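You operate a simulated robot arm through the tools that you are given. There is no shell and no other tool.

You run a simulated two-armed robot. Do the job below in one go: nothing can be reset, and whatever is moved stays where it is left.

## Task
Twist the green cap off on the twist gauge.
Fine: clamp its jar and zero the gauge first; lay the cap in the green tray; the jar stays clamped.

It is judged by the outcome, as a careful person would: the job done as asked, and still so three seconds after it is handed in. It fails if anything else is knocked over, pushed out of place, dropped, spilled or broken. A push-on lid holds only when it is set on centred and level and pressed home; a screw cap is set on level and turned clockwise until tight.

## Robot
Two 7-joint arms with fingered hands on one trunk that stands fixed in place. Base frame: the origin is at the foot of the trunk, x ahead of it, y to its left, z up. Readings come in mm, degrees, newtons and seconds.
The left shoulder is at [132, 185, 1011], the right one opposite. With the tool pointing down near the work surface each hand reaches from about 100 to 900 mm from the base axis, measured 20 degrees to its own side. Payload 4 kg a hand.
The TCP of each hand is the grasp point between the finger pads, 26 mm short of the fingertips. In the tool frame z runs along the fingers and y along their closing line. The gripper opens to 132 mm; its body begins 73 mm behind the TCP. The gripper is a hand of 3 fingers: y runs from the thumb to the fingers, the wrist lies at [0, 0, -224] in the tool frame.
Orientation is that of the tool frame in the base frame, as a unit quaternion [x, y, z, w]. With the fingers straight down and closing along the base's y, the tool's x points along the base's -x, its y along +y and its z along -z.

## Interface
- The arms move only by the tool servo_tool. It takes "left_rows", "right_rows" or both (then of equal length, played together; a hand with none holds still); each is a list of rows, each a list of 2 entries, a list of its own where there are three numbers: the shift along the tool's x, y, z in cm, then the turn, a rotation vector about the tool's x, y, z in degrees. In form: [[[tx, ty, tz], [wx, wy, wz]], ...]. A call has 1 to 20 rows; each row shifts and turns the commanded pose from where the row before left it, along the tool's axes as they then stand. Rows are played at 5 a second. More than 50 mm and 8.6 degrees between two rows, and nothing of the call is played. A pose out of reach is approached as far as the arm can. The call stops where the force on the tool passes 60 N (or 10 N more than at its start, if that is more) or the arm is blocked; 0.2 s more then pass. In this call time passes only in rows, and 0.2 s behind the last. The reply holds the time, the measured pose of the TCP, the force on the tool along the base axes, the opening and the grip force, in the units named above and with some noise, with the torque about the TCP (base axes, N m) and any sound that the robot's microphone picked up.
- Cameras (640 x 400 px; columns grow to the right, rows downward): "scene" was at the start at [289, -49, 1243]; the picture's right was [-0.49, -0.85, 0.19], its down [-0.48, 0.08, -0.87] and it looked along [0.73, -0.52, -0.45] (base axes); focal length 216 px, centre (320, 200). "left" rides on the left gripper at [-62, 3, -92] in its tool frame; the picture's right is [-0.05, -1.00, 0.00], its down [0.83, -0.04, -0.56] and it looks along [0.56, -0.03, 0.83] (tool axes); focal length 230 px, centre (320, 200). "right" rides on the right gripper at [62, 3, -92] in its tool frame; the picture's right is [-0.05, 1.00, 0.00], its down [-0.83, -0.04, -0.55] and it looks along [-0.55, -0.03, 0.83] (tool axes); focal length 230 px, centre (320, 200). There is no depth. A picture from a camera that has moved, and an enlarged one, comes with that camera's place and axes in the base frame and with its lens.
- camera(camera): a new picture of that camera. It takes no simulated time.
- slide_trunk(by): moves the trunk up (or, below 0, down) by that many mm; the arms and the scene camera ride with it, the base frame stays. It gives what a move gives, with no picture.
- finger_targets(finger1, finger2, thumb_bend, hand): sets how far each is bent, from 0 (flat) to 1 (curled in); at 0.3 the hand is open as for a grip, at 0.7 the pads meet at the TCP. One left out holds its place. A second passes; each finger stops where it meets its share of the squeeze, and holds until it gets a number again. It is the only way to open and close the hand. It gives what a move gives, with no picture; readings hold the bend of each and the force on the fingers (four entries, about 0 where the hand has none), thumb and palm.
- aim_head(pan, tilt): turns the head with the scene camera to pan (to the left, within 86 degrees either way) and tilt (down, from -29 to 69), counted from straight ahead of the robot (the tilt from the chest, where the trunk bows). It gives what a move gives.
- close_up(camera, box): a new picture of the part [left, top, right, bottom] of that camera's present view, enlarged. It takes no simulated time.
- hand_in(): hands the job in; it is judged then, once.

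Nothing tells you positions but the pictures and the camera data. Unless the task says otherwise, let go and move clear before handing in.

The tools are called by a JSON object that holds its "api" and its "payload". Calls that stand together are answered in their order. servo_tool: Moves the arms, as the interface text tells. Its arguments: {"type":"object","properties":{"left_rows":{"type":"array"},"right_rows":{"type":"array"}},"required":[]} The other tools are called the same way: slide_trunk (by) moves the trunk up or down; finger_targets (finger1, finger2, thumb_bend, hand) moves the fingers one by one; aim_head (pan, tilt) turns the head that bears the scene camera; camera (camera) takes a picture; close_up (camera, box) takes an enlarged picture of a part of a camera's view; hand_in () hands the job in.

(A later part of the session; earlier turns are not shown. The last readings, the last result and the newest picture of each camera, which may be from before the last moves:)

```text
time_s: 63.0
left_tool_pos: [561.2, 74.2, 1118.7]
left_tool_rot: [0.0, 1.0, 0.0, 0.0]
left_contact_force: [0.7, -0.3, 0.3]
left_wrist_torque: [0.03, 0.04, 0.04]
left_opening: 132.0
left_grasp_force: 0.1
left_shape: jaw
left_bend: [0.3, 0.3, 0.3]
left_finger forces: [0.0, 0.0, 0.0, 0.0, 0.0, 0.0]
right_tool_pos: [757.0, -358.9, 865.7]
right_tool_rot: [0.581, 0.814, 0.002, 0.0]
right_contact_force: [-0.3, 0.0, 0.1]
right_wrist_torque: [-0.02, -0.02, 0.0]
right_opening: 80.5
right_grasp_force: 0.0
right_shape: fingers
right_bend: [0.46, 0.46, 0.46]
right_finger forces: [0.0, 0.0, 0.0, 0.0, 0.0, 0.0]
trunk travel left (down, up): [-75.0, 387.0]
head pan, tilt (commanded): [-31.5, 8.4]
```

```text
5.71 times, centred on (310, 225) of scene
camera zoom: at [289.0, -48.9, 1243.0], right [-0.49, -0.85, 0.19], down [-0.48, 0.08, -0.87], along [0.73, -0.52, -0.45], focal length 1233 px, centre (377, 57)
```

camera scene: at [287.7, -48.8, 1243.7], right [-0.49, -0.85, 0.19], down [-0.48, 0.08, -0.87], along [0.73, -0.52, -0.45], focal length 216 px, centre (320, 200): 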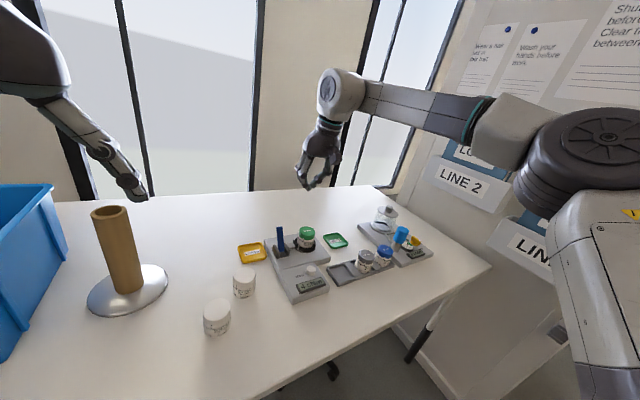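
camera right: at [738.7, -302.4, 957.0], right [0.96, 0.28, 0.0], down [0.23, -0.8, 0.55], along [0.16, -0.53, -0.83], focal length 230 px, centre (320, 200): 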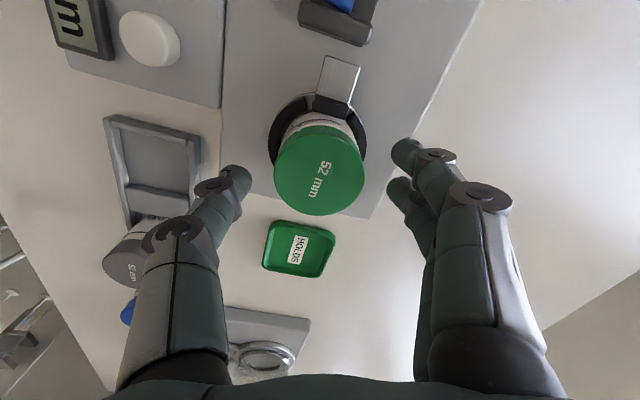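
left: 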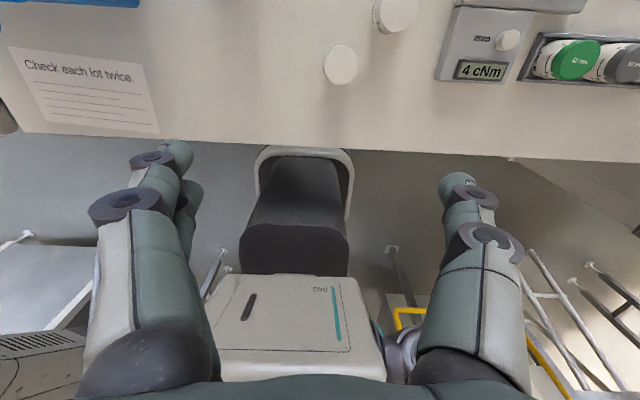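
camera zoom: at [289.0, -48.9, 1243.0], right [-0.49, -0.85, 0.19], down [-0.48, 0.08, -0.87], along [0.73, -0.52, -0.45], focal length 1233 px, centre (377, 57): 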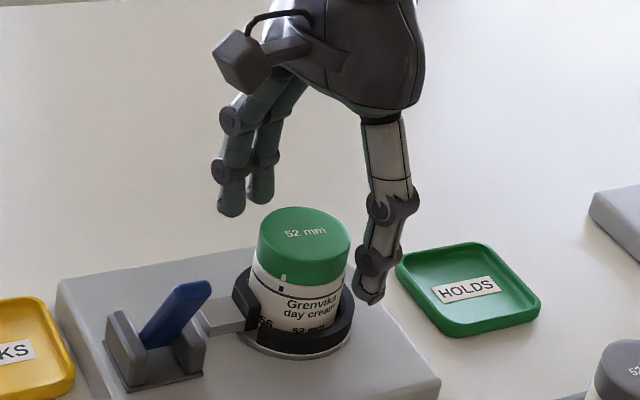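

Well centred now. I'll go down 16 mm so the fingertips sit beside the cap only, above the jar body, and close.

{"api": "servo_tool", "payload": {"right_rows": [[[-0.08, -0.08, 0.8], [0, 0, 0]], [[0, 0, 0.8], [0, 0, 0]], [[0, 0, 0], [0, 0, 0]]]}}

{"api": "finger_targets", "payload": {"hand": "right", "finger1": 0.7, "finger2": 0.7, "thumb_bend": 0.7}}

{"api": "camera", "payload": {"camera": "right"}}

{"api": "close_up", "payload": {"camera": "scene", "box": [285, 205, 335, 255]}}

```text
time_s: 63.8
left_tool_pos: [562.6, 75.0, 1117.4]
left_tool_rot: [0.0, 1.0, 0.0, 0.0]
left_contact_force: [-0.1, 0.5, 0.0]
left_wrist_torque: [-0.01, 0.03, 0.01]
left_opening: 131.9
left_grasp_force: 0.1
left_shape: jaw
left_bend: [0.3, 0.3, 0.3]
left_finger forces: [0.0, 0.1, 0.0, 0.0, 0.0, 0.0]
right_tool_pos: [756.4, -360.7, 847.6]
right_tool_rot: [0.581, 0.814, 0.003, 0.001]
right_contact_force: [-0.5, 0.1, -0.3]
right_wrist_torque: [-0.02, -0.03, -0.04]
right_opening: 80.6
right_grasp_force: 0.0
right_shape: fingers
right_bend: [0.46, 0.46, 0.46]
right_finger forces: [0.0, 0.1, 0.1, 0.0, 0.0, 0.1]
trunk travel left (down, up): [-75.0, 387.0]
head pan, tilt (commanded): [-31.5, 8.4]
```

```text
time_s: 64.8
left_tool_pos: [561.6, 74.2, 1117.6]
left_tool_rot: [0.0, 1.0, 0.0, -0.001]
left_contact_force: [0.1, -0.4, 0.0]
left_wrist_torque: [0.03, -0.01, -0.01]
left_opening: 131.7
left_grasp_force: 0.1
left_shape: jaw
left_bend: [0.3, 0.3, 0.3]
left_finger forces: [0.0, 0.1, 0.0, 0.0, 0.1, 0.0]
right_tool_pos: [756.4, -361.2, 848.0]
right_tool_rot: [0.58, 0.815, 0.002, 0.0]
right_contact_force: [-0.5, 0.4, -0.5]
right_wrist_torque: [-0.02, -0.04, -0.03]
right_opening: 47.4
right_grasp_force: 18.0
right_shape: fingers
right_bend: [0.57, 0.58, 0.61]
right_finger forces: [9.3, 9.0, 0.0, 0.0, 18.0, 0.0]
trunk travel left (down, up): [-75.0, 387.0]
head pan, tilt (commanded): [-31.5, 8.4]
```

```text
taken
camera right: at [738.4, -304.4, 940.2], right [0.96, 0.28, 0.0], down [0.23, -0.8, 0.55], along [0.15, -0.53, -0.83], focal length 230 px, centre (320, 200)
```

right: 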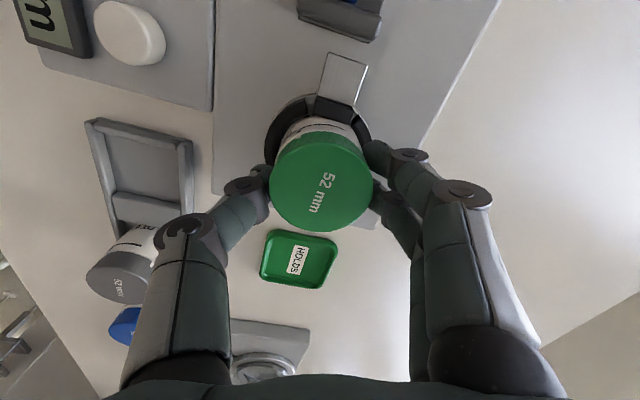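

```text
8.00 times, centred on (310, 230) of scene
camera zoom: at [289.5, -49.0, 1242.8], right [-0.49, -0.85, 0.19], down [-0.48, 0.08, -0.87], along [0.73, -0.52, -0.45], focal length 1726 px, centre (400, -40)
```

zoom: 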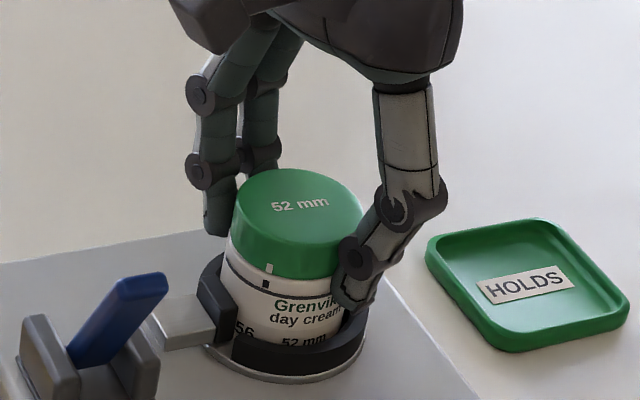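

The cap is only about 15 mm tall and my fingertips still overlap the jar body. I'll open, raise 7 mm, and re-grip so only the cap is held.

{"api": "finger_targets", "payload": {"hand": "right", "finger1": 0.5, "finger2": 0.5, "thumb_bend": 0.5}}

{"api": "servo_tool", "payload": {"right_rows": [[[0, 0, -0.4], [0, 0, 0]], [[0, 0, -0.35], [0, 0, 0]], [[0, 0, 0], [0, 0, 0]]]}}

{"api": "finger_targets", "payload": {"hand": "right", "finger1": 0.7, "finger2": 0.7, "thumb_bend": 0.7}}

{"api": "close_up", "payload": {"camera": "right", "box": [240, 80, 400, 240]}}

{"api": "close_up", "payload": {"camera": "scene", "box": [285, 205, 335, 255]}}

```text
time_s: 65.8
left_tool_pos: [560.6, 75.7, 1117.9]
left_tool_rot: [-0.001, 1.0, 0.0, -0.001]
left_contact_force: [-0.2, -0.2, 0.1]
left_wrist_torque: [0.07, 0.0, -0.01]
left_opening: 132.1
left_grasp_force: 0.1
left_shape: jaw
left_bend: [0.3, 0.3, 0.3]
left_finger forces: [0.0, 0.1, 0.1, 0.0, 0.0, 0.0]
right_tool_pos: [757.4, -360.3, 846.9]
right_tool_rot: [0.581, 0.814, 0.001, 0.0]
right_contact_force: [-0.3, 0.6, 0.1]
right_wrist_torque: [-0.02, 0.01, -0.03]
right_opening: 67.1
right_grasp_force: 0.0
right_shape: fingers
right_bend: [0.5, 0.5, 0.5]
right_finger forces: [0.1, 0.0, 0.1, 0.0, 0.0, 0.0]
trunk travel left (down, up): [-75.0, 387.0]
head pan, tilt (commanded): [-31.5, 8.4]
```

```text
time_s: 66.6
left_tool_pos: [561.7, 73.7, 1117.5]
left_tool_rot: [0.0, 1.0, 0.0, -0.002]
left_contact_force: [-0.1, -0.5, -0.3]
left_wrist_torque: [0.01, 0.0, -0.04]
left_opening: 132.0
left_grasp_force: 0.0
left_shape: jaw
left_bend: [0.3, 0.3, 0.3]
left_finger forces: [0.1, 0.1, 0.1, 0.0, 0.0, 0.1]
right_tool_pos: [754.2, -361.0, 856.2]
right_tool_rot: [0.58, 0.814, 0.001, 0.0]
right_contact_force: [-0.3, -0.4, -0.1]
right_wrist_torque: [0.0, 0.02, 0.02]
right_opening: 67.2
right_grasp_force: 0.0
right_shape: fingers
right_bend: [0.5, 0.5, 0.5]
right_finger forces: [0.0, 0.0, 0.1, 0.0, 0.0, 0.0]
trunk travel left (down, up): [-75.0, 387.0]
head pan, tilt (commanded): [-31.5, 8.4]
```

```text
time_s: 67.6
left_tool_pos: [562.3, 75.3, 1117.7]
left_tool_rot: [0.0, 1.0, 0.0, -0.001]
left_contact_force: [-0.2, -0.1, 0.1]
left_wrist_torque: [0.01, 0.02, -0.02]
left_opening: 131.9
left_grasp_force: 0.1
left_shape: jaw
left_bend: [0.3, 0.3, 0.3]
left_finger forces: [0.0, 0.0, 0.0, 0.0, 0.1, 0.0]
right_tool_pos: [755.4, -361.9, 855.3]
right_tool_rot: [0.581, 0.814, 0.002, 0.0]
right_contact_force: [0.2, 0.8, -1.0]
right_wrist_torque: [0.02, -0.04, -0.04]
right_opening: 46.2
right_grasp_force: 17.9
right_shape: fingers
right_bend: [0.57, 0.57, 0.62]
right_finger forces: [9.4, 9.2, 0.0, 0.1, 17.3, 0.0]
trunk travel left (down, up): [-75.0, 387.0]
head pan, tilt (commanded): [-31.5, 8.4]
```

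```text
2.50 times, centred on (320, 160) of right
camera zoom: at [737.4, -303.3, 947.6], right [0.96, 0.28, 0.0], down [0.23, -0.8, 0.55], along [0.15, -0.53, -0.83], focal length 575 px, centre (320, 300)
```

zoom: 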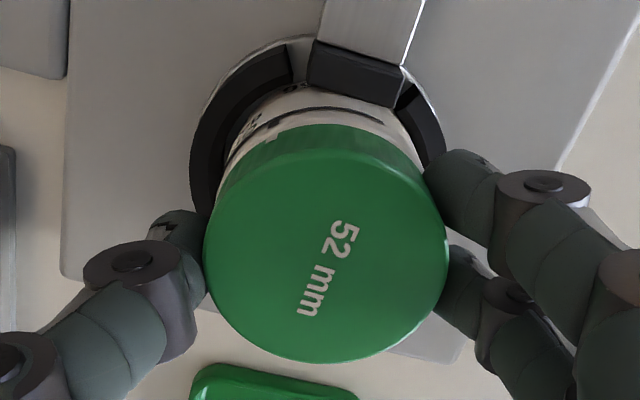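

```text
8.00 times, centred on (310, 230) of scene
camera zoom: at [289.5, -48.9, 1242.9], right [-0.49, -0.85, 0.19], down [-0.48, 0.08, -0.87], along [0.73, -0.52, -0.45], focal length 1726 px, centre (400, -40)
```

zoom: 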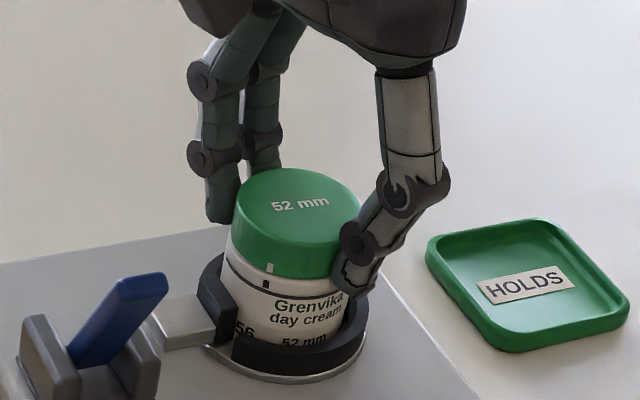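

The fingertips now bear on the cap. I'll begin turning counter-clockwise in small steps and watch the torque and the marks.

{"api": "servo_tool", "payload": {"right_rows": [[[0, 0, 0], [0, 0, -3]], [[0, 0, 0], [0, 0, -3]], [[0, 0, 0], [0, 0, 0]]]}}

{"api": "close_up", "payload": {"camera": "right", "box": [240, 80, 400, 240]}}

{"api": "close_up", "payload": {"camera": "scene", "box": [265, 205, 345, 300]}}

```text
time_s: 68.4
left_tool_pos: [561.7, 74.4, 1118.4]
left_tool_rot: [0.001, 1.0, 0.0, 0.0]
left_contact_force: [0.1, 0.3, 0.5]
left_wrist_torque: [0.01, 0.02, 0.03]
left_opening: 131.9
left_grasp_force: 0.0
left_shape: jaw
left_bend: [0.3, 0.3, 0.3]
left_finger forces: [0.0, 0.0, 0.0, 0.1, 0.0, 0.0]
right_tool_pos: [756.9, -360.3, 854.9]
right_tool_rot: [0.537, 0.844, 0.001, 0.0]
right_contact_force: [0.9, 2.3, -0.6]
right_wrist_torque: [0.1, -0.06, -0.01]
right_opening: 45.9
right_grasp_force: 18.7
right_shape: fingers
right_bend: [0.57, 0.57, 0.62]
right_finger forces: [10.2, 9.5, 0.0, 0.0, 17.1, 0.0]
trunk travel left (down, up): [-75.0, 387.0]
head pan, tilt (commanded): [-31.5, 8.4]
```

```text
2.50 times, centred on (320, 160) of right
camera zoom: at [731.2, -305.6, 947.4], right [0.93, 0.38, 0.0], down [0.31, -0.77, 0.55], along [0.21, -0.51, -0.83], focal length 575 px, centre (320, 300)
```

zoom: 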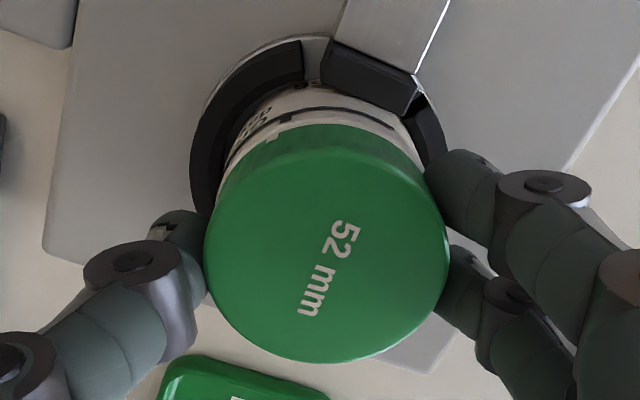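

```text
4.21 times, centred on (305, 252) of scene
camera zoom: at [289.4, -48.7, 1242.9], right [-0.49, -0.85, 0.19], down [-0.48, 0.08, -0.87], along [0.73, -0.52, -0.45], focal length 909 px, centre (383, -21)
```

zoom: 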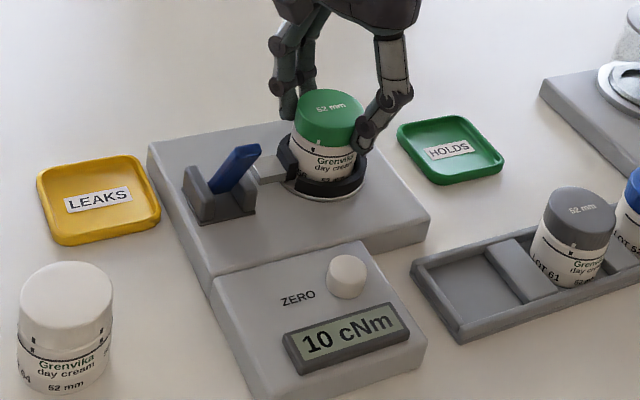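

The cap turns with the hand and the gauge shows 10 cNm. I'll check the marks to confirm the jar itself isn't turning.

{"api": "servo_tool", "payload": {"right_rows": [[[0, 0, 0], [0, 0, -5]], [[0, 0, 0], [0, 0, -5]], [[0, 0, 0], [0, 0, 0]]]}}

{"api": "close_up", "payload": {"camera": "scene", "box": [285, 205, 335, 255]}}

{"api": "close_up", "payload": {"camera": "scene", "box": [265, 205, 345, 300]}}

```text
time_s: 69.2
left_tool_pos: [562.6, 73.9, 1117.6]
left_tool_rot: [0.0, 1.0, 0.0, -0.001]
left_contact_force: [0.8, 0.2, 0.1]
left_wrist_torque: [0.02, 0.03, -0.02]
left_opening: 132.3
left_grasp_force: 0.0
left_shape: jaw
left_bend: [0.3, 0.3, 0.3]
left_finger forces: [0.0, 0.0, 0.0, 0.1, 0.0, 0.0]
right_tool_pos: [756.1, -361.4, 855.6]
right_tool_rot: [0.461, 0.887, 0.002, 0.002]
right_contact_force: [2.0, 1.2, 0.5]
right_wrist_torque: [0.08, -0.1, 0.01]
right_opening: 46.2
right_grasp_force: 18.5
right_shape: fingers
right_bend: [0.57, 0.57, 0.62]
right_finger forces: [10.0, 9.7, 0.0, 0.0, 17.2, 0.0]
trunk travel left (down, up): [-75.0, 387.0]
head pan, tilt (commanded): [-31.5, 8.4]
```

```text
8.00 times, centred on (310, 230) of scene
camera zoom: at [289.4, -48.8, 1242.9], right [-0.49, -0.85, 0.19], down [-0.48, 0.08, -0.87], along [0.73, -0.52, -0.45], focal length 1726 px, centre (400, -40)
```

zoom: 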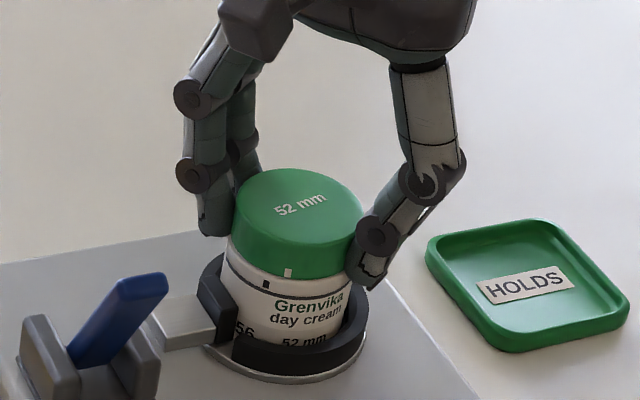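

```text
4.21 times, centred on (305, 252) of scene
camera zoom: at [289.4, -48.8, 1242.9], right [-0.49, -0.85, 0.19], down [-0.48, 0.08, -0.87], along [0.73, -0.52, -0.45], focal length 909 px, centre (383, -21)
```

zoom: 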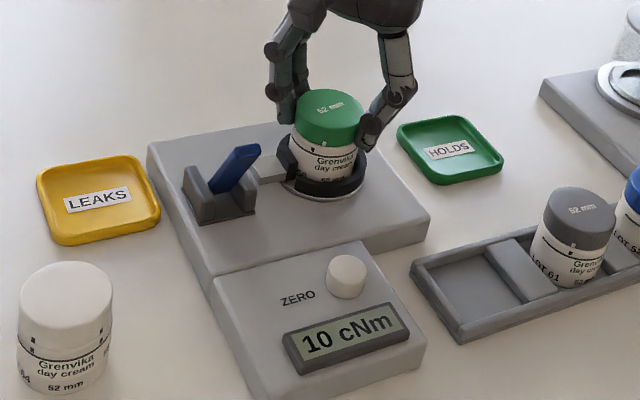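

The white cap mark has moved relative to the jar's black mark while the jar stays put, so the cap is unscrewing. I'll continue.

{"api": "servo_tool", "payload": {"right_rows": [[[0, 0, 0], [0, 0, -6]], [[0, 0, 0], [0, 0, -6]], [[0, 0, 0], [0, 0, -6]], [[0, 0, 0], [0, 0, -6]], [[0, 0, 0], [0, 0, -6]], [[0, 0, 0], [0, 0, -6]], [[0, 0, 0], [0, 0, 0]]]}}

{"api": "close_up", "payload": {"camera": "scene", "box": [285, 205, 335, 255]}}

{"api": "camera", "payload": {"camera": "right"}}

```text
time_s: 70.8
left_tool_pos: [562.3, 74.7, 1118.5]
left_tool_rot: [-0.001, 1.0, 0.001, -0.001]
left_contact_force: [0.4, -0.1, 0.5]
left_wrist_torque: [0.02, -0.01, 0.04]
left_opening: 131.6
left_grasp_force: 0.0
left_shape: jaw
left_bend: [0.3, 0.3, 0.3]
left_finger forces: [0.1, 0.1, 0.0, 0.1, 0.0, 0.0]
right_tool_pos: [757.2, -360.4, 855.2]
right_tool_rot: [0.164, 0.987, 0.001, 0.0]
right_contact_force: [7.1, 0.2, 0.1]
right_wrist_torque: [0.06, -0.18, -0.01]
right_opening: 46.3
right_grasp_force: 18.8
right_shape: fingers
right_bend: [0.57, 0.57, 0.62]
right_finger forces: [9.0, 11.3, 0.1, 0.0, 17.4, 0.1]
trunk travel left (down, up): [-75.0, 387.0]
head pan, tilt (commanded): [-31.5, 8.4]
```

```text
8.00 times, centred on (310, 230) of scene
camera zoom: at [290.1, -48.9, 1242.7], right [-0.49, -0.85, 0.19], down [-0.48, 0.08, -0.87], along [0.73, -0.52, -0.45], focal length 1726 px, centre (400, -40)
```

zoom: 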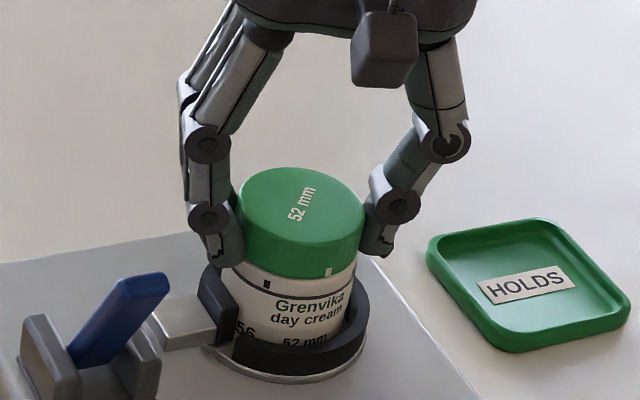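

```text
taken
camera right: at [697.7, -339.8, 947.7], right [0.37, 0.93, 0.0], down [0.77, -0.31, 0.56], along [0.52, -0.2, -0.83], focal length 230 px, centre (320, 200)
```

right: 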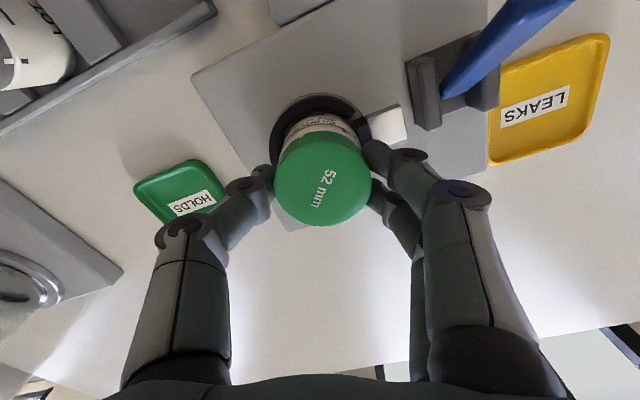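

The cap has turned about 52° and a small side force is building up. I'll ease it by nudging +x and keep turning.

{"api": "servo_tool", "payload": {"right_rows": [[[-0.1, 0.035, 0], [0, 0, 0]], [[0, 0, 0], [0, 0, -6]], [[0, 0, 0], [0, 0, -6]], [[0, 0, 0], [0, 0, -6]], [[0, 0, 0], [0, 0, -6]], [[0, 0, 0], [0, 0, 0]]]}}

{"api": "close_up", "payload": {"camera": "scene", "box": [265, 205, 345, 300]}}

{"api": "camera", "payload": {"camera": "right"}}

```text
time_s: 72.2
left_tool_pos: [562.2, 74.5, 1116.8]
left_tool_rot: [0.0, 1.0, 0.0, -0.001]
left_contact_force: [0.3, -0.2, 0.3]
left_wrist_torque: [-0.01, 0.03, 0.02]
left_opening: 132.0
left_grasp_force: 0.0
left_shape: jaw
left_bend: [0.3, 0.3, 0.3]
left_finger forces: [0.0, 0.1, 0.1, 0.0, 0.0, 0.0]
right_tool_pos: [758.0, -361.2, 855.4]
right_tool_rot: [-0.045, 0.999, 0.001, 0.001]
right_contact_force: [-0.4, 1.6, -0.3]
right_wrist_torque: [0.11, 0.03, 0.0]
right_opening: 46.1
right_grasp_force: 18.2
right_shape: fingers
right_bend: [0.57, 0.57, 0.62]
right_finger forces: [9.9, 9.5, 0.0, 0.0, 17.0, 0.1]
trunk travel left (down, up): [-75.0, 387.0]
head pan, tilt (commanded): [-31.5, 8.4]
```

```text
4.21 times, centred on (305, 252) of scene
camera zoom: at [289.2, -48.7, 1242.9], right [-0.49, -0.85, 0.19], down [-0.48, 0.08, -0.87], along [0.73, -0.52, -0.45], focal length 909 px, centre (383, -21)
```

zoom: 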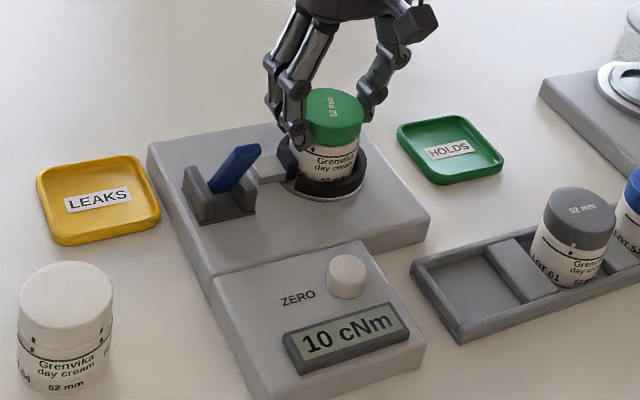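

```text
taken
camera right: at [694.5, -365.0, 947.9], right [-0.04, 1.0, 0.0], down [0.83, 0.03, 0.56], along [0.56, 0.02, -0.83], focal length 230 px, centre (320, 200)
```

right: 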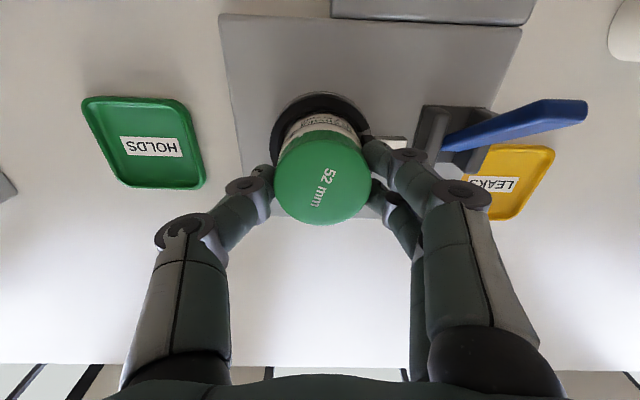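

About 76° so far with little force, and the gauge shows a 10 cNm peak. I'll continue turning.

{"api": "servo_tool", "payload": {"right_rows": [[[0, 0, 0], [0, 0, -6]], [[0, 0, 0], [0, 0, -6]], [[0, 0, 0], [0, 0, -6]], [[0, 0, 0], [0, 0, -6]], [[0, 0, 0], [0, 0, -6]], [[0, 0, 0], [0, 0, -6]], [[0, 0, 0], [0, 0, 0]]]}}

{"api": "close_up", "payload": {"camera": "scene", "box": [275, 195, 345, 265]}}

{"api": "camera", "payload": {"camera": "right"}}

```text
time_s: 73.8
left_tool_pos: [562.4, 75.2, 1118.0]
left_tool_rot: [0.001, 1.0, 0.0, -0.001]
left_contact_force: [-0.2, 0.3, 0.2]
left_wrist_torque: [-0.01, -0.03, 0.0]
left_opening: 131.7
left_grasp_force: 0.1
left_shape: jaw
left_bend: [0.3, 0.3, 0.3]
left_finger forces: [0.0, 0.0, 0.0, 0.1, 0.0, 0.0]
right_tool_pos: [756.4, -360.5, 855.7]
right_tool_rot: [-0.351, 0.936, 0.0, 0.001]
right_contact_force: [5.2, 1.8, 1.7]
right_wrist_torque: [0.09, -0.11, -0.01]
right_opening: 46.2
right_grasp_force: 17.8
right_shape: fingers
right_bend: [0.57, 0.57, 0.62]
right_finger forces: [8.3, 9.4, 0.1, 0.1, 18.8, 0.0]
trunk travel left (down, up): [-75.0, 387.0]
head pan, tilt (commanded): [-31.5, 8.4]
```

```text
5.71 times, centred on (310, 230) of scene
camera zoom: at [289.6, -48.5, 1242.9], right [-0.49, -0.85, 0.19], down [-0.48, 0.08, -0.87], along [0.73, -0.52, -0.45], focal length 1233 px, centre (377, 29)
```

zoom: 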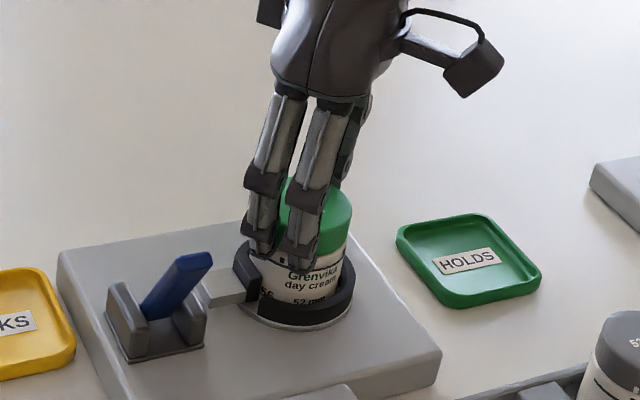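

```text
taken
camera right: at [707.0, -399.7, 947.7], right [-0.62, 0.79, 0.0], down [0.65, 0.51, 0.56], along [0.44, 0.34, -0.83], focal length 230 px, centre (320, 200)
```

right: 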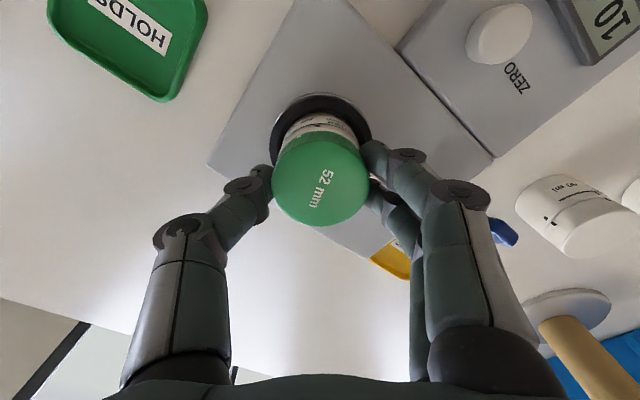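

Now about 112° of turn with no sign of a reach limit. I'll continue another 36°.

{"api": "servo_tool", "payload": {"right_rows": [[[0, 0, 0], [0, 0, -6]], [[0, 0, 0], [0, 0, -6]], [[0, 0, 0], [0, 0, -6]], [[0, 0, 0], [0, 0, -6]], [[0, 0, 0], [0, 0, -6]], [[0, 0, 0], [0, 0, -6]], [[0, 0, 0], [0, 0, 0]]]}}

{"api": "close_up", "payload": {"camera": "scene", "box": [275, 195, 345, 265]}}

{"api": "camera", "payload": {"camera": "right"}}

```text
time_s: 75.4
left_tool_pos: [561.7, 74.6, 1117.8]
left_tool_rot: [0.0, 1.0, 0.0, 0.0]
left_contact_force: [-1.0, 0.7, -0.8]
left_wrist_torque: [0.0, 0.02, 0.02]
left_opening: 131.8
left_grasp_force: 0.0
left_shape: jaw
left_bend: [0.3, 0.3, 0.3]
left_finger forces: [0.0, 0.1, 0.0, 0.1, 0.0, 0.0]
right_tool_pos: [756.3, -360.2, 855.3]
right_tool_rot: [-0.623, 0.782, 0.0, 0.001]
right_contact_force: [2.3, 4.0, 2.4]
right_wrist_torque: [0.12, 0.01, -0.02]
right_opening: 46.1
right_grasp_force: 18.6
right_shape: fingers
right_bend: [0.58, 0.58, 0.62]
right_finger forces: [8.8, 9.7, 0.1, 0.0, 18.6, 0.0]
trunk travel left (down, up): [-75.0, 387.0]
head pan, tilt (commanded): [-31.5, 8.4]
```

```text
5.71 times, centred on (310, 230) of scene
camera zoom: at [289.0, -48.2, 1243.0], right [-0.49, -0.85, 0.19], down [-0.48, 0.08, -0.87], along [0.73, -0.52, -0.45], focal length 1233 px, centre (377, 29)
```

zoom: 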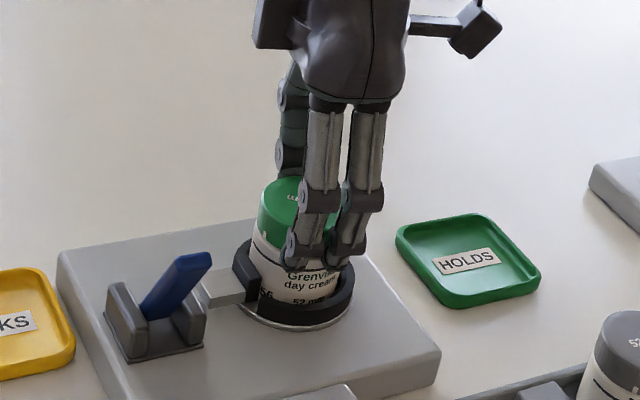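

```text
taken
camera right: at [738.6, -420.7, 947.8], right [-0.96, 0.27, 0.0], down [0.23, 0.8, 0.56], along [0.15, 0.54, -0.83], focal length 230 px, centre (320, 200)
```

right: 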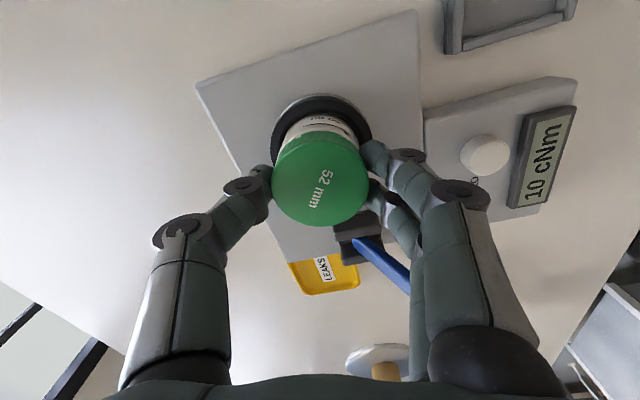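

About 148° of turn, with the cap beginning to push up on the hand as it rises on the thread. I'll continue with a little lift.

{"api": "servo_tool", "payload": {"right_rows": [[[0, 0, -0.02], [0, 0, -6]], [[0, 0, -0.02], [0, 0, -6]], [[0, 0, -0.02], [0, 0, -6]], [[0, 0, -0.02], [0, 0, -6]], [[0, 0, -0.02], [0, 0, -6]], [[0, 0, 0], [0, 0, 0]]]}}

{"api": "close_up", "payload": {"camera": "scene", "box": [275, 195, 345, 265]}}

{"api": "camera", "payload": {"camera": "right"}}

```text
time_s: 76.8
left_tool_pos: [562.0, 74.5, 1117.5]
left_tool_rot: [-0.001, 1.0, 0.0, -0.001]
left_contact_force: [0.2, 0.2, -0.4]
left_wrist_torque: [-0.02, -0.01, 0.0]
left_opening: 132.1
left_grasp_force: 0.0
left_shape: jaw
left_bend: [0.3, 0.3, 0.3]
left_finger forces: [0.0, 0.1, 0.1, 0.0, 0.0, 0.0]
right_tool_pos: [756.9, -359.7, 856.9]
right_tool_rot: [0.805, -0.594, 0.0, -0.002]
right_contact_force: [-1.0, 6.3, -0.5]
right_wrist_torque: [0.13, 0.07, 0.0]
right_opening: 46.0
right_grasp_force: 18.4
right_shape: fingers
right_bend: [0.58, 0.58, 0.62]
right_finger forces: [8.3, 9.9, 0.0, 0.0, 18.5, 0.1]
trunk travel left (down, up): [-75.0, 387.0]
head pan, tilt (commanded): [-31.5, 8.4]
```

```text
5.71 times, centred on (310, 230) of scene
camera zoom: at [289.1, -48.1, 1243.0], right [-0.49, -0.85, 0.19], down [-0.48, 0.08, -0.87], along [0.73, -0.52, -0.45], focal length 1233 px, centre (377, 29)
```

zoom: 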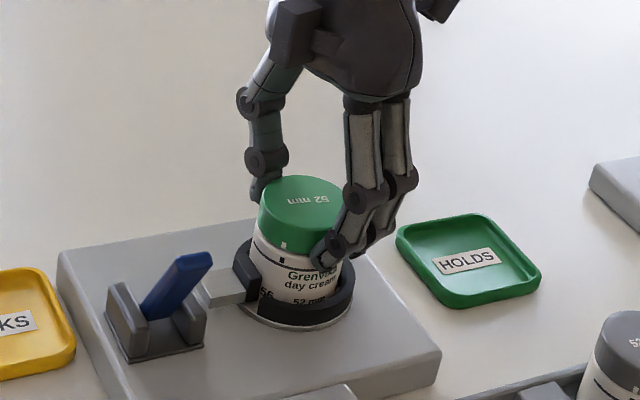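

```text
taken
camera right: at [770.5, -421.3, 948.9], right [-0.97, -0.24, 0.0], down [-0.2, 0.81, 0.56], along [-0.14, 0.54, -0.83], focal length 230 px, centre (320, 200)
```

right: 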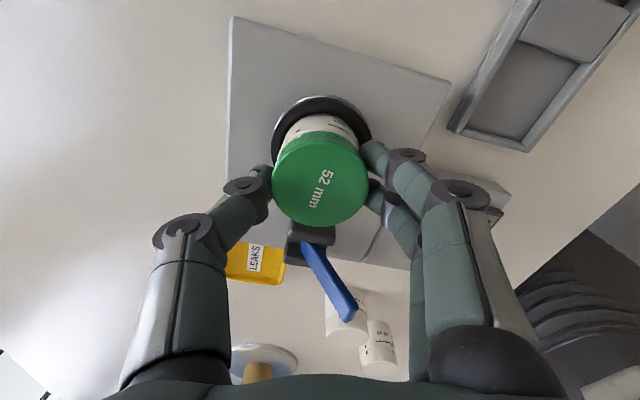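

About 178° of turn. I'll relieve the side force and try a gentle 2 mm lift to see whether the cap is free.

{"api": "servo_tool", "payload": {"right_rows": [[[-0.1, -0.03, 0], [0, 0, 0]], [[0, 0, -0.1], [0, 0, 0]], [[0, 0, -0.1], [0, 0, 0]], [[0, 0, 0], [0, 0, 0]]]}}

{"api": "close_up", "payload": {"camera": "scene", "box": [285, 205, 335, 255]}}

```text
time_s: 77.8
left_tool_pos: [561.4, 73.4, 1117.1]
left_tool_rot: [0.0, 1.0, 0.0, -0.001]
left_contact_force: [-0.2, -0.1, 0.6]
left_wrist_torque: [-0.01, 0.02, -0.01]
left_opening: 132.2
left_grasp_force: 0.1
left_shape: jaw
left_bend: [0.3, 0.3, 0.3]
left_finger forces: [0.0, 0.1, 0.0, 0.0, 0.1, 0.0]
right_tool_pos: [756.8, -359.4, 857.9]
right_tool_rot: [0.804, -0.595, -0.001, -0.001]
right_contact_force: [-3.1, 4.5, -3.8]
right_wrist_torque: [0.08, 0.12, -0.01]
right_opening: 46.0
right_grasp_force: 18.0
right_shape: fingers
right_bend: [0.58, 0.58, 0.62]
right_finger forces: [9.2, 10.5, 0.0, 0.0, 17.2, 0.0]
trunk travel left (down, up): [-75.0, 387.0]
head pan, tilt (commanded): [-31.5, 8.4]
```

```text
8.00 times, centred on (310, 230) of scene
camera zoom: at [289.2, -48.6, 1242.9], right [-0.49, -0.85, 0.19], down [-0.48, 0.08, -0.87], along [0.73, -0.52, -0.45], focal length 1726 px, centre (400, -40)
```

zoom: 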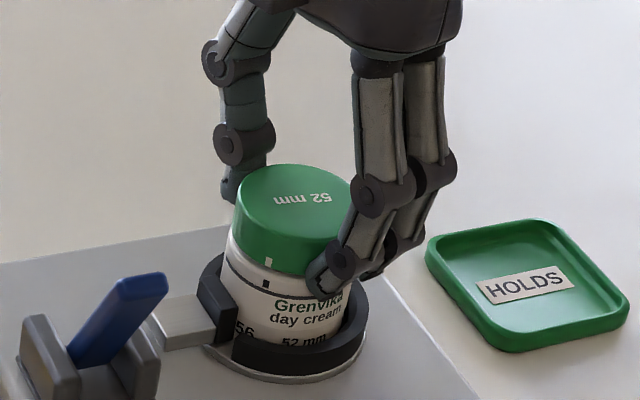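

The thread still holds and the cap has risen about 2 mm. I'll keep turning, lifting slightly as it goes.

{"api": "servo_tool", "payload": {"right_rows": [[[-0.07, 0.02, 0], [0, 0, -6]], [[0, 0, -0.03], [0, 0, -6]], [[0, 0, -0.03], [0, 0, -6]], [[0, 0, -0.03], [0, 0, -6]], [[0, 0, -0.03], [0, 0, -6]], [[0, 0, 0], [0, 0, 0]]]}}

{"api": "close_up", "payload": {"camera": "scene", "box": [285, 205, 335, 255]}}

{"api": "camera", "payload": {"camera": "right"}}

```text
time_s: 79.2
left_tool_pos: [561.8, 73.5, 1118.2]
left_tool_rot: [0.0, 1.0, 0.0, -0.001]
left_contact_force: [0.8, 0.5, -0.7]
left_wrist_torque: [0.02, -0.04, -0.02]
left_opening: 132.0
left_grasp_force: 0.1
left_shape: jaw
left_bend: [0.3, 0.3, 0.3]
left_finger forces: [0.1, 0.0, 0.0, 0.1, 0.0, 0.1]
right_tool_pos: [757.7, -358.9, 858.1]
right_tool_rot: [0.931, -0.366, -0.001, -0.001]
right_contact_force: [-6.2, -1.4, -6.9]
right_wrist_torque: [-0.08, 0.22, 0.03]
right_opening: 46.0
right_grasp_force: 18.2
right_shape: fingers
right_bend: [0.57, 0.57, 0.62]
right_finger forces: [10.0, 10.9, 0.0, 0.0, 15.3, 0.1]
trunk travel left (down, up): [-75.0, 387.0]
head pan, tilt (commanded): [-31.5, 8.4]
```

```text
8.00 times, centred on (310, 230) of scene
camera zoom: at [289.3, -49.5, 1242.8], right [-0.49, -0.85, 0.19], down [-0.48, 0.08, -0.87], along [0.73, -0.52, -0.45], focal length 1726 px, centre (400, -40)
```

zoom: 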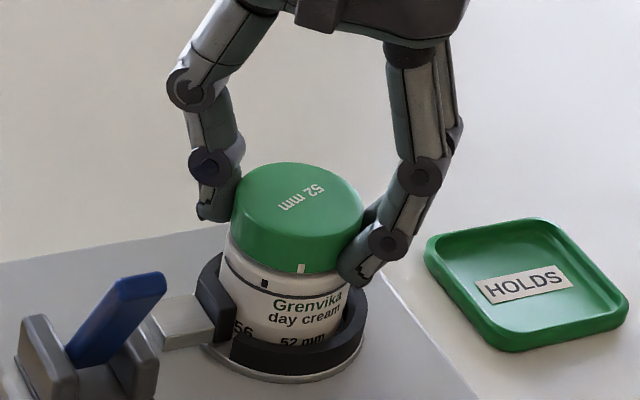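

```text
taken
camera right: at [798.9, -405.2, 950.4], right [-0.72, -0.7, 0.0], down [-0.58, 0.6, 0.56], along [-0.39, 0.4, -0.83], focal length 230 px, centre (320, 200)
```

right: 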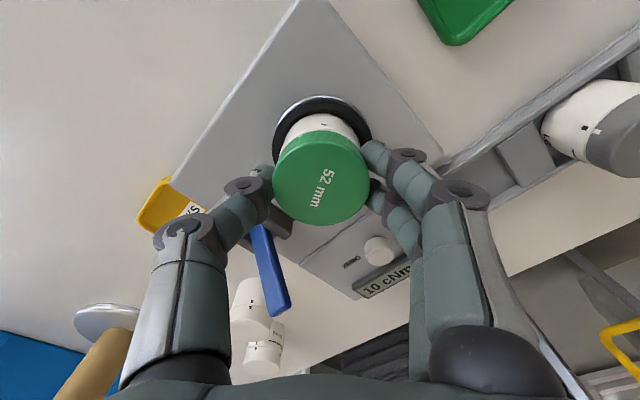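

About 208° so far and the thread is still engaged. I'll ease the side force and continue.

{"api": "servo_tool", "payload": {"right_rows": [[[-0.09, 0.09, 0], [0, 0, -6]], [[0, 0, 0], [0, 0, -6]], [[0, 0, 0], [0, 0, -6]], [[0, 0, -0.03], [0, 0, -6]], [[0, 0, -0.03], [0, 0, -6]], [[0, 0, 0], [0, 0, 0]]]}}

{"api": "close_up", "payload": {"camera": "scene", "box": [285, 205, 335, 255]}}

{"api": "camera", "payload": {"camera": "right"}}

```text
time_s: 80.6
left_tool_pos: [563.2, 73.8, 1117.2]
left_tool_rot: [0.0, 1.0, 0.0, -0.001]
left_contact_force: [-0.4, 0.1, -0.1]
left_wrist_torque: [0.01, 0.04, 0.01]
left_opening: 131.8
left_grasp_force: 0.0
left_shape: jaw
left_bend: [0.3, 0.3, 0.3]
left_finger forces: [0.1, 0.1, 0.0, 0.0, 0.0, 0.0]
right_tool_pos: [756.2, -360.1, 857.8]
right_tool_rot: [0.994, -0.113, 0.0, -0.001]
right_contact_force: [0.5, 0.4, -9.7]
right_wrist_torque: [-0.03, 0.01, 0.01]
right_opening: 46.0
right_grasp_force: 17.4
right_shape: fingers
right_bend: [0.57, 0.57, 0.62]
right_finger forces: [9.0, 8.7, 0.1, 0.1, 17.6, 0.0]
trunk travel left (down, up): [-75.0, 387.0]
head pan, tilt (commanded): [-31.5, 8.4]
```

```text
8.00 times, centred on (310, 230) of scene
camera zoom: at [290.4, -49.3, 1242.6], right [-0.49, -0.85, 0.19], down [-0.48, 0.08, -0.87], along [0.73, -0.52, -0.45], focal length 1726 px, centre (400, -40)
```

zoom: 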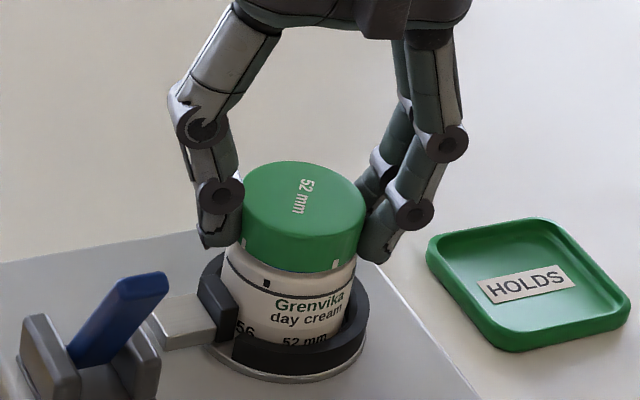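

```text
taken
camera right: at [814.4, -378.0, 951.1], right [-0.27, -0.96, 0.0], down [-0.8, 0.23, 0.56], along [-0.53, 0.15, -0.83], focal length 230 px, centre (320, 200)
```

right: 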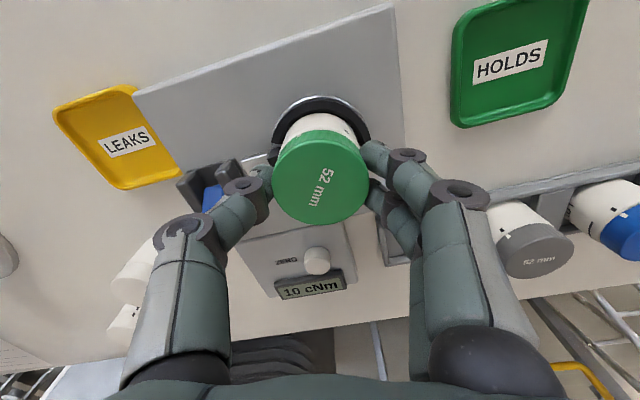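

{"api": "servo_tool", "payload": {"right_rows": [[[0, 0, 0], [0, 0, -6]], [[0, 0, 0], [0, 0, -6]], [[0, 0, 0], [0, 0, -6]], [[0, 0, 0], [0, 0, -6]], [[0, 0, 0], [0, 0, -6]], [[0, 0, 0], [0, 0, 0]]]}}

{"api": "close_up", "payload": {"camera": "scene", "box": [285, 205, 335, 255]}}

{"api": "camera", "payload": {"camera": "right"}}

```text
time_s: 82.0
left_tool_pos: [562.4, 74.0, 1118.1]
left_tool_rot: [0.0, 1.0, 0.0, -0.001]
left_contact_force: [1.4, -0.5, 0.0]
left_wrist_torque: [0.0, -0.01, 0.02]
left_opening: 131.9
left_grasp_force: 0.0
left_shape: jaw
left_bend: [0.3, 0.3, 0.3]
left_finger forces: [0.1, 0.1, 0.0, 0.1, 0.0, 0.0]
right_tool_pos: [755.2, -360.4, 862.0]
right_tool_rot: [0.989, 0.148, 0.002, -0.002]
right_contact_force: [1.2, 0.1, -0.5]
right_wrist_torque: [-0.04, 0.03, -0.04]
right_opening: 46.1
right_grasp_force: 18.0
right_shape: fingers
right_bend: [0.57, 0.57, 0.62]
right_finger forces: [9.3, 9.1, 0.0, 0.0, 17.8, 0.0]
trunk travel left (down, up): [-75.0, 387.0]
head pan, tilt (commanded): [-31.5, 8.4]
```

```text
8.00 times, centred on (310, 230) of scene
camera zoom: at [289.3, -49.1, 1243.1], right [-0.49, -0.85, 0.19], down [-0.48, 0.08, -0.87], along [0.73, -0.52, -0.45], focal length 1726 px, centre (400, -40)
```

zoom: 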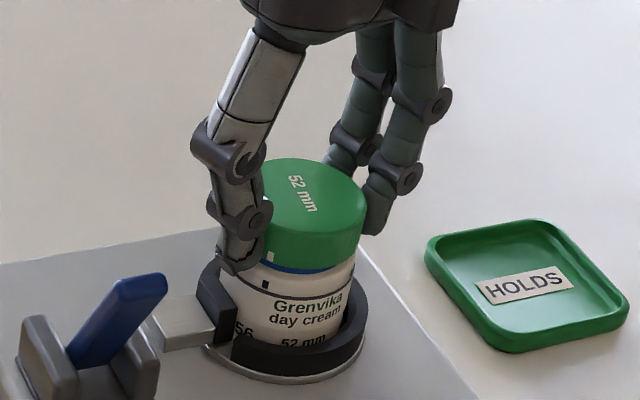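

```text
taken
camera right: at [814.2, -346.7, 952.9], right [0.24, -0.97, 0.0], down [-0.81, -0.2, 0.55], along [-0.54, -0.13, -0.83], focal length 230 px, centre (320, 200)
```

right: 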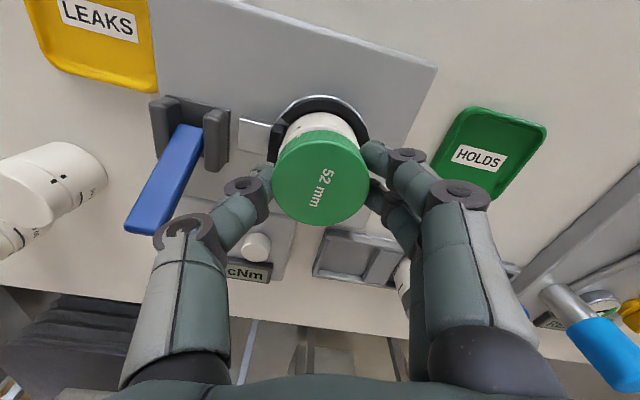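

The cap came free: the pull dropped to zero and there is a gap under it. I'll lift it straight up.

{"api": "servo_tool", "payload": {"right_rows": [[[0, 0, -0.5], [0, 0, 0]], [[0, 0, -1.0], [0, 0, 0]], [[0, 0, -1.5], [0, 0, 0]], [[0, 0, -2.0], [0, 0, 0]], [[0, 0, -2.0], [0, 0, 0]], [[0, 0, 0], [0, 0, 0]]]}}

{"api": "close_up", "payload": {"camera": "scene", "box": [265, 185, 345, 285]}}

{"api": "camera", "payload": {"camera": "right"}}

```text
time_s: 83.4
left_tool_pos: [562.1, 73.8, 1117.8]
left_tool_rot: [0.001, 1.0, 0.0, -0.001]
left_contact_force: [0.2, 0.4, 0.1]
left_wrist_torque: [0.0, 0.0, 0.0]
left_opening: 132.0
left_grasp_force: 0.1
left_shape: jaw
left_bend: [0.3, 0.3, 0.3]
left_finger forces: [0.0, 0.0, 0.1, 0.0, 0.0, 0.0]
right_tool_pos: [755.9, -359.1, 931.2]
right_tool_rot: [0.989, 0.147, 0.0, -0.001]
right_contact_force: [-0.3, -0.2, -0.5]
right_wrist_torque: [0.0, 0.0, 0.0]
right_opening: 46.4
right_grasp_force: 18.5
right_shape: fingers
right_bend: [0.57, 0.57, 0.62]
right_finger forces: [9.3, 9.1, 0.0, 0.1, 17.9, 0.0]
trunk travel left (down, up): [-75.0, 387.0]
head pan, tilt (commanded): [-31.5, 8.4]
```

```text
4.00 times, centred on (305, 235) of scene
camera zoom: at [289.5, -49.0, 1242.8], right [-0.49, -0.85, 0.19], down [-0.48, 0.08, -0.87], along [0.73, -0.52, -0.45], focal length 863 px, centre (380, 60)
```

zoom: 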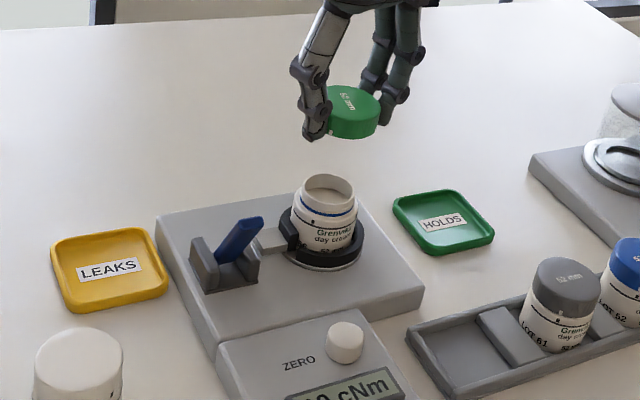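

```text
taken
camera right: at [814.0, -346.6, 1022.1], right [0.24, -0.97, 0.0], down [-0.81, -0.2, 0.55], along [-0.54, -0.13, -0.83], focal length 230 px, centre (320, 200)
```

right: 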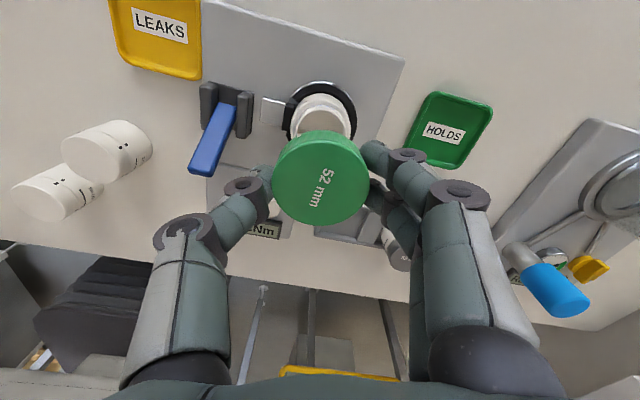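

The cap is off and held level, and the jar stays clamped. Next is the green tray; I'll look closely at its size, rim and position.

{"api": "close_up", "payload": {"camera": "right", "box": [380, 70, 520, 190]}}

{"api": "close_up", "payload": {"camera": "scene", "box": [310, 220, 360, 260]}}

```text
3.33 times, centred on (450, 130) of right
camera zoom: at [814.0, -346.6, 1022.1], right [0.24, -0.97, 0.0], down [-0.81, -0.2, 0.55], along [-0.54, -0.13, -0.83], focal length 767 px, centre (-113, 433)
```

zoom: 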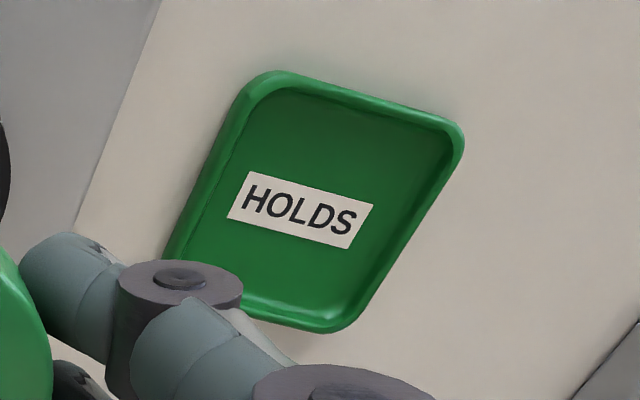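

```text
10.00 times, centred on (335, 240) of scene
camera zoom: at [289.5, -49.0, 1242.8], right [-0.49, -0.85, 0.19], down [-0.48, 0.08, -0.87], along [0.73, -0.52, -0.45], focal length 2158 px, centre (170, -200)
```

zoom: 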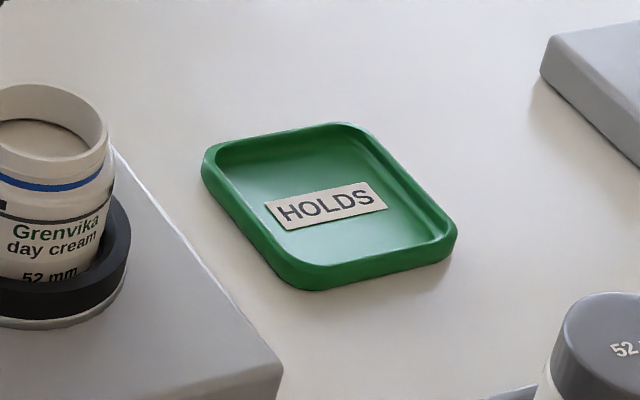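

The tray is about 80 mm square, centred near (771, -502), with a rim under 10 mm high. I'll first turn the hand back to a comfortable angle up here.

{"api": "servo_tool", "payload": {"right_rows": [[[0, 0, -0.5], [0, 0, 8]], [[0, 0, -0.5], [0, 0, 8]], [[0, 0, 0], [0, 0, 8]], [[0, 0, 0], [0, 0, 8]], [[0, 0, 0], [0, 0, 8]], [[0, 0, 0], [0, 0, 8]], [[0, 0, 0], [0, 0, 8]], [[0, 0, 0], [0, 0, 8]], [[0, 0, 0], [0, 0, 8]], [[0, 0, 0], [0, 0, 8]], [[0, 0, 0], [0, 0, 8]], [[0, 0, 0], [0, 0, 8]], [[0, 0, 0], [0, 0, 8]], [[0, 0, 0], [0, 0, 8]], [[0, 0, 0], [0, 0, 8]], [[0, 0, 0], [0, 0, 8]], [[0, 0, 0], [0, 0, 8]], [[0, 0, 0], [0, 0, 8]], [[0, 0, 0], [0, 0, 8]], [[0, 0, 0], [0, 0, 0]]]}}

{"api": "camera", "payload": {"camera": "right"}}

{"api": "camera", "payload": {"camera": "scene"}}

```text
time_s: 87.6
left_tool_pos: [562.9, 75.1, 1118.3]
left_tool_rot: [0.0, 1.0, 0.0, 0.0]
left_contact_force: [0.4, -0.6, 0.0]
left_wrist_torque: [-0.01, -0.01, 0.0]
left_opening: 131.9
left_grasp_force: 0.0
left_shape: jaw
left_bend: [0.3, 0.3, 0.3]
left_finger forces: [0.0, 0.0, 0.0, 0.0, 0.0, 0.0]
right_tool_pos: [755.5, -359.6, 940.2]
right_tool_rot: [-0.382, 0.924, 0.002, 0.001]
right_contact_force: [0.9, 0.3, 0.3]
right_wrist_torque: [0.01, 0.0, 0.0]
right_opening: 46.0
right_grasp_force: 17.9
right_shape: fingers
right_bend: [0.57, 0.57, 0.62]
right_finger forces: [9.3, 9.2, 0.1, 0.0, 17.9, 0.0]
trunk travel left (down, up): [-75.0, 387.0]
head pan, tilt (commanded): [-31.5, 8.4]
```

```text
taken
camera right: at [708.5, -402.5, 1032.2], right [-0.67, 0.74, 0.0], down [0.62, 0.55, 0.56], along [0.41, 0.37, -0.83], focal length 230 px, centre (320, 200)
```

right: 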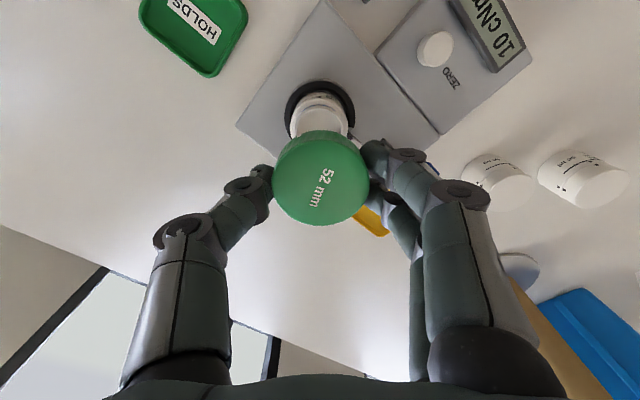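

```text
taken
camera scene: at [289.2, -48.9, 1242.9], right [-0.49, -0.85, 0.19], down [-0.48, 0.08, -0.87], along [0.73, -0.52, -0.45], focal length 216 px, centre (320, 200)
```

scene: 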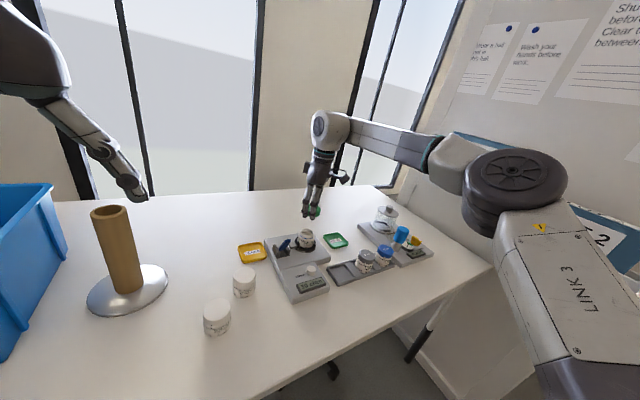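

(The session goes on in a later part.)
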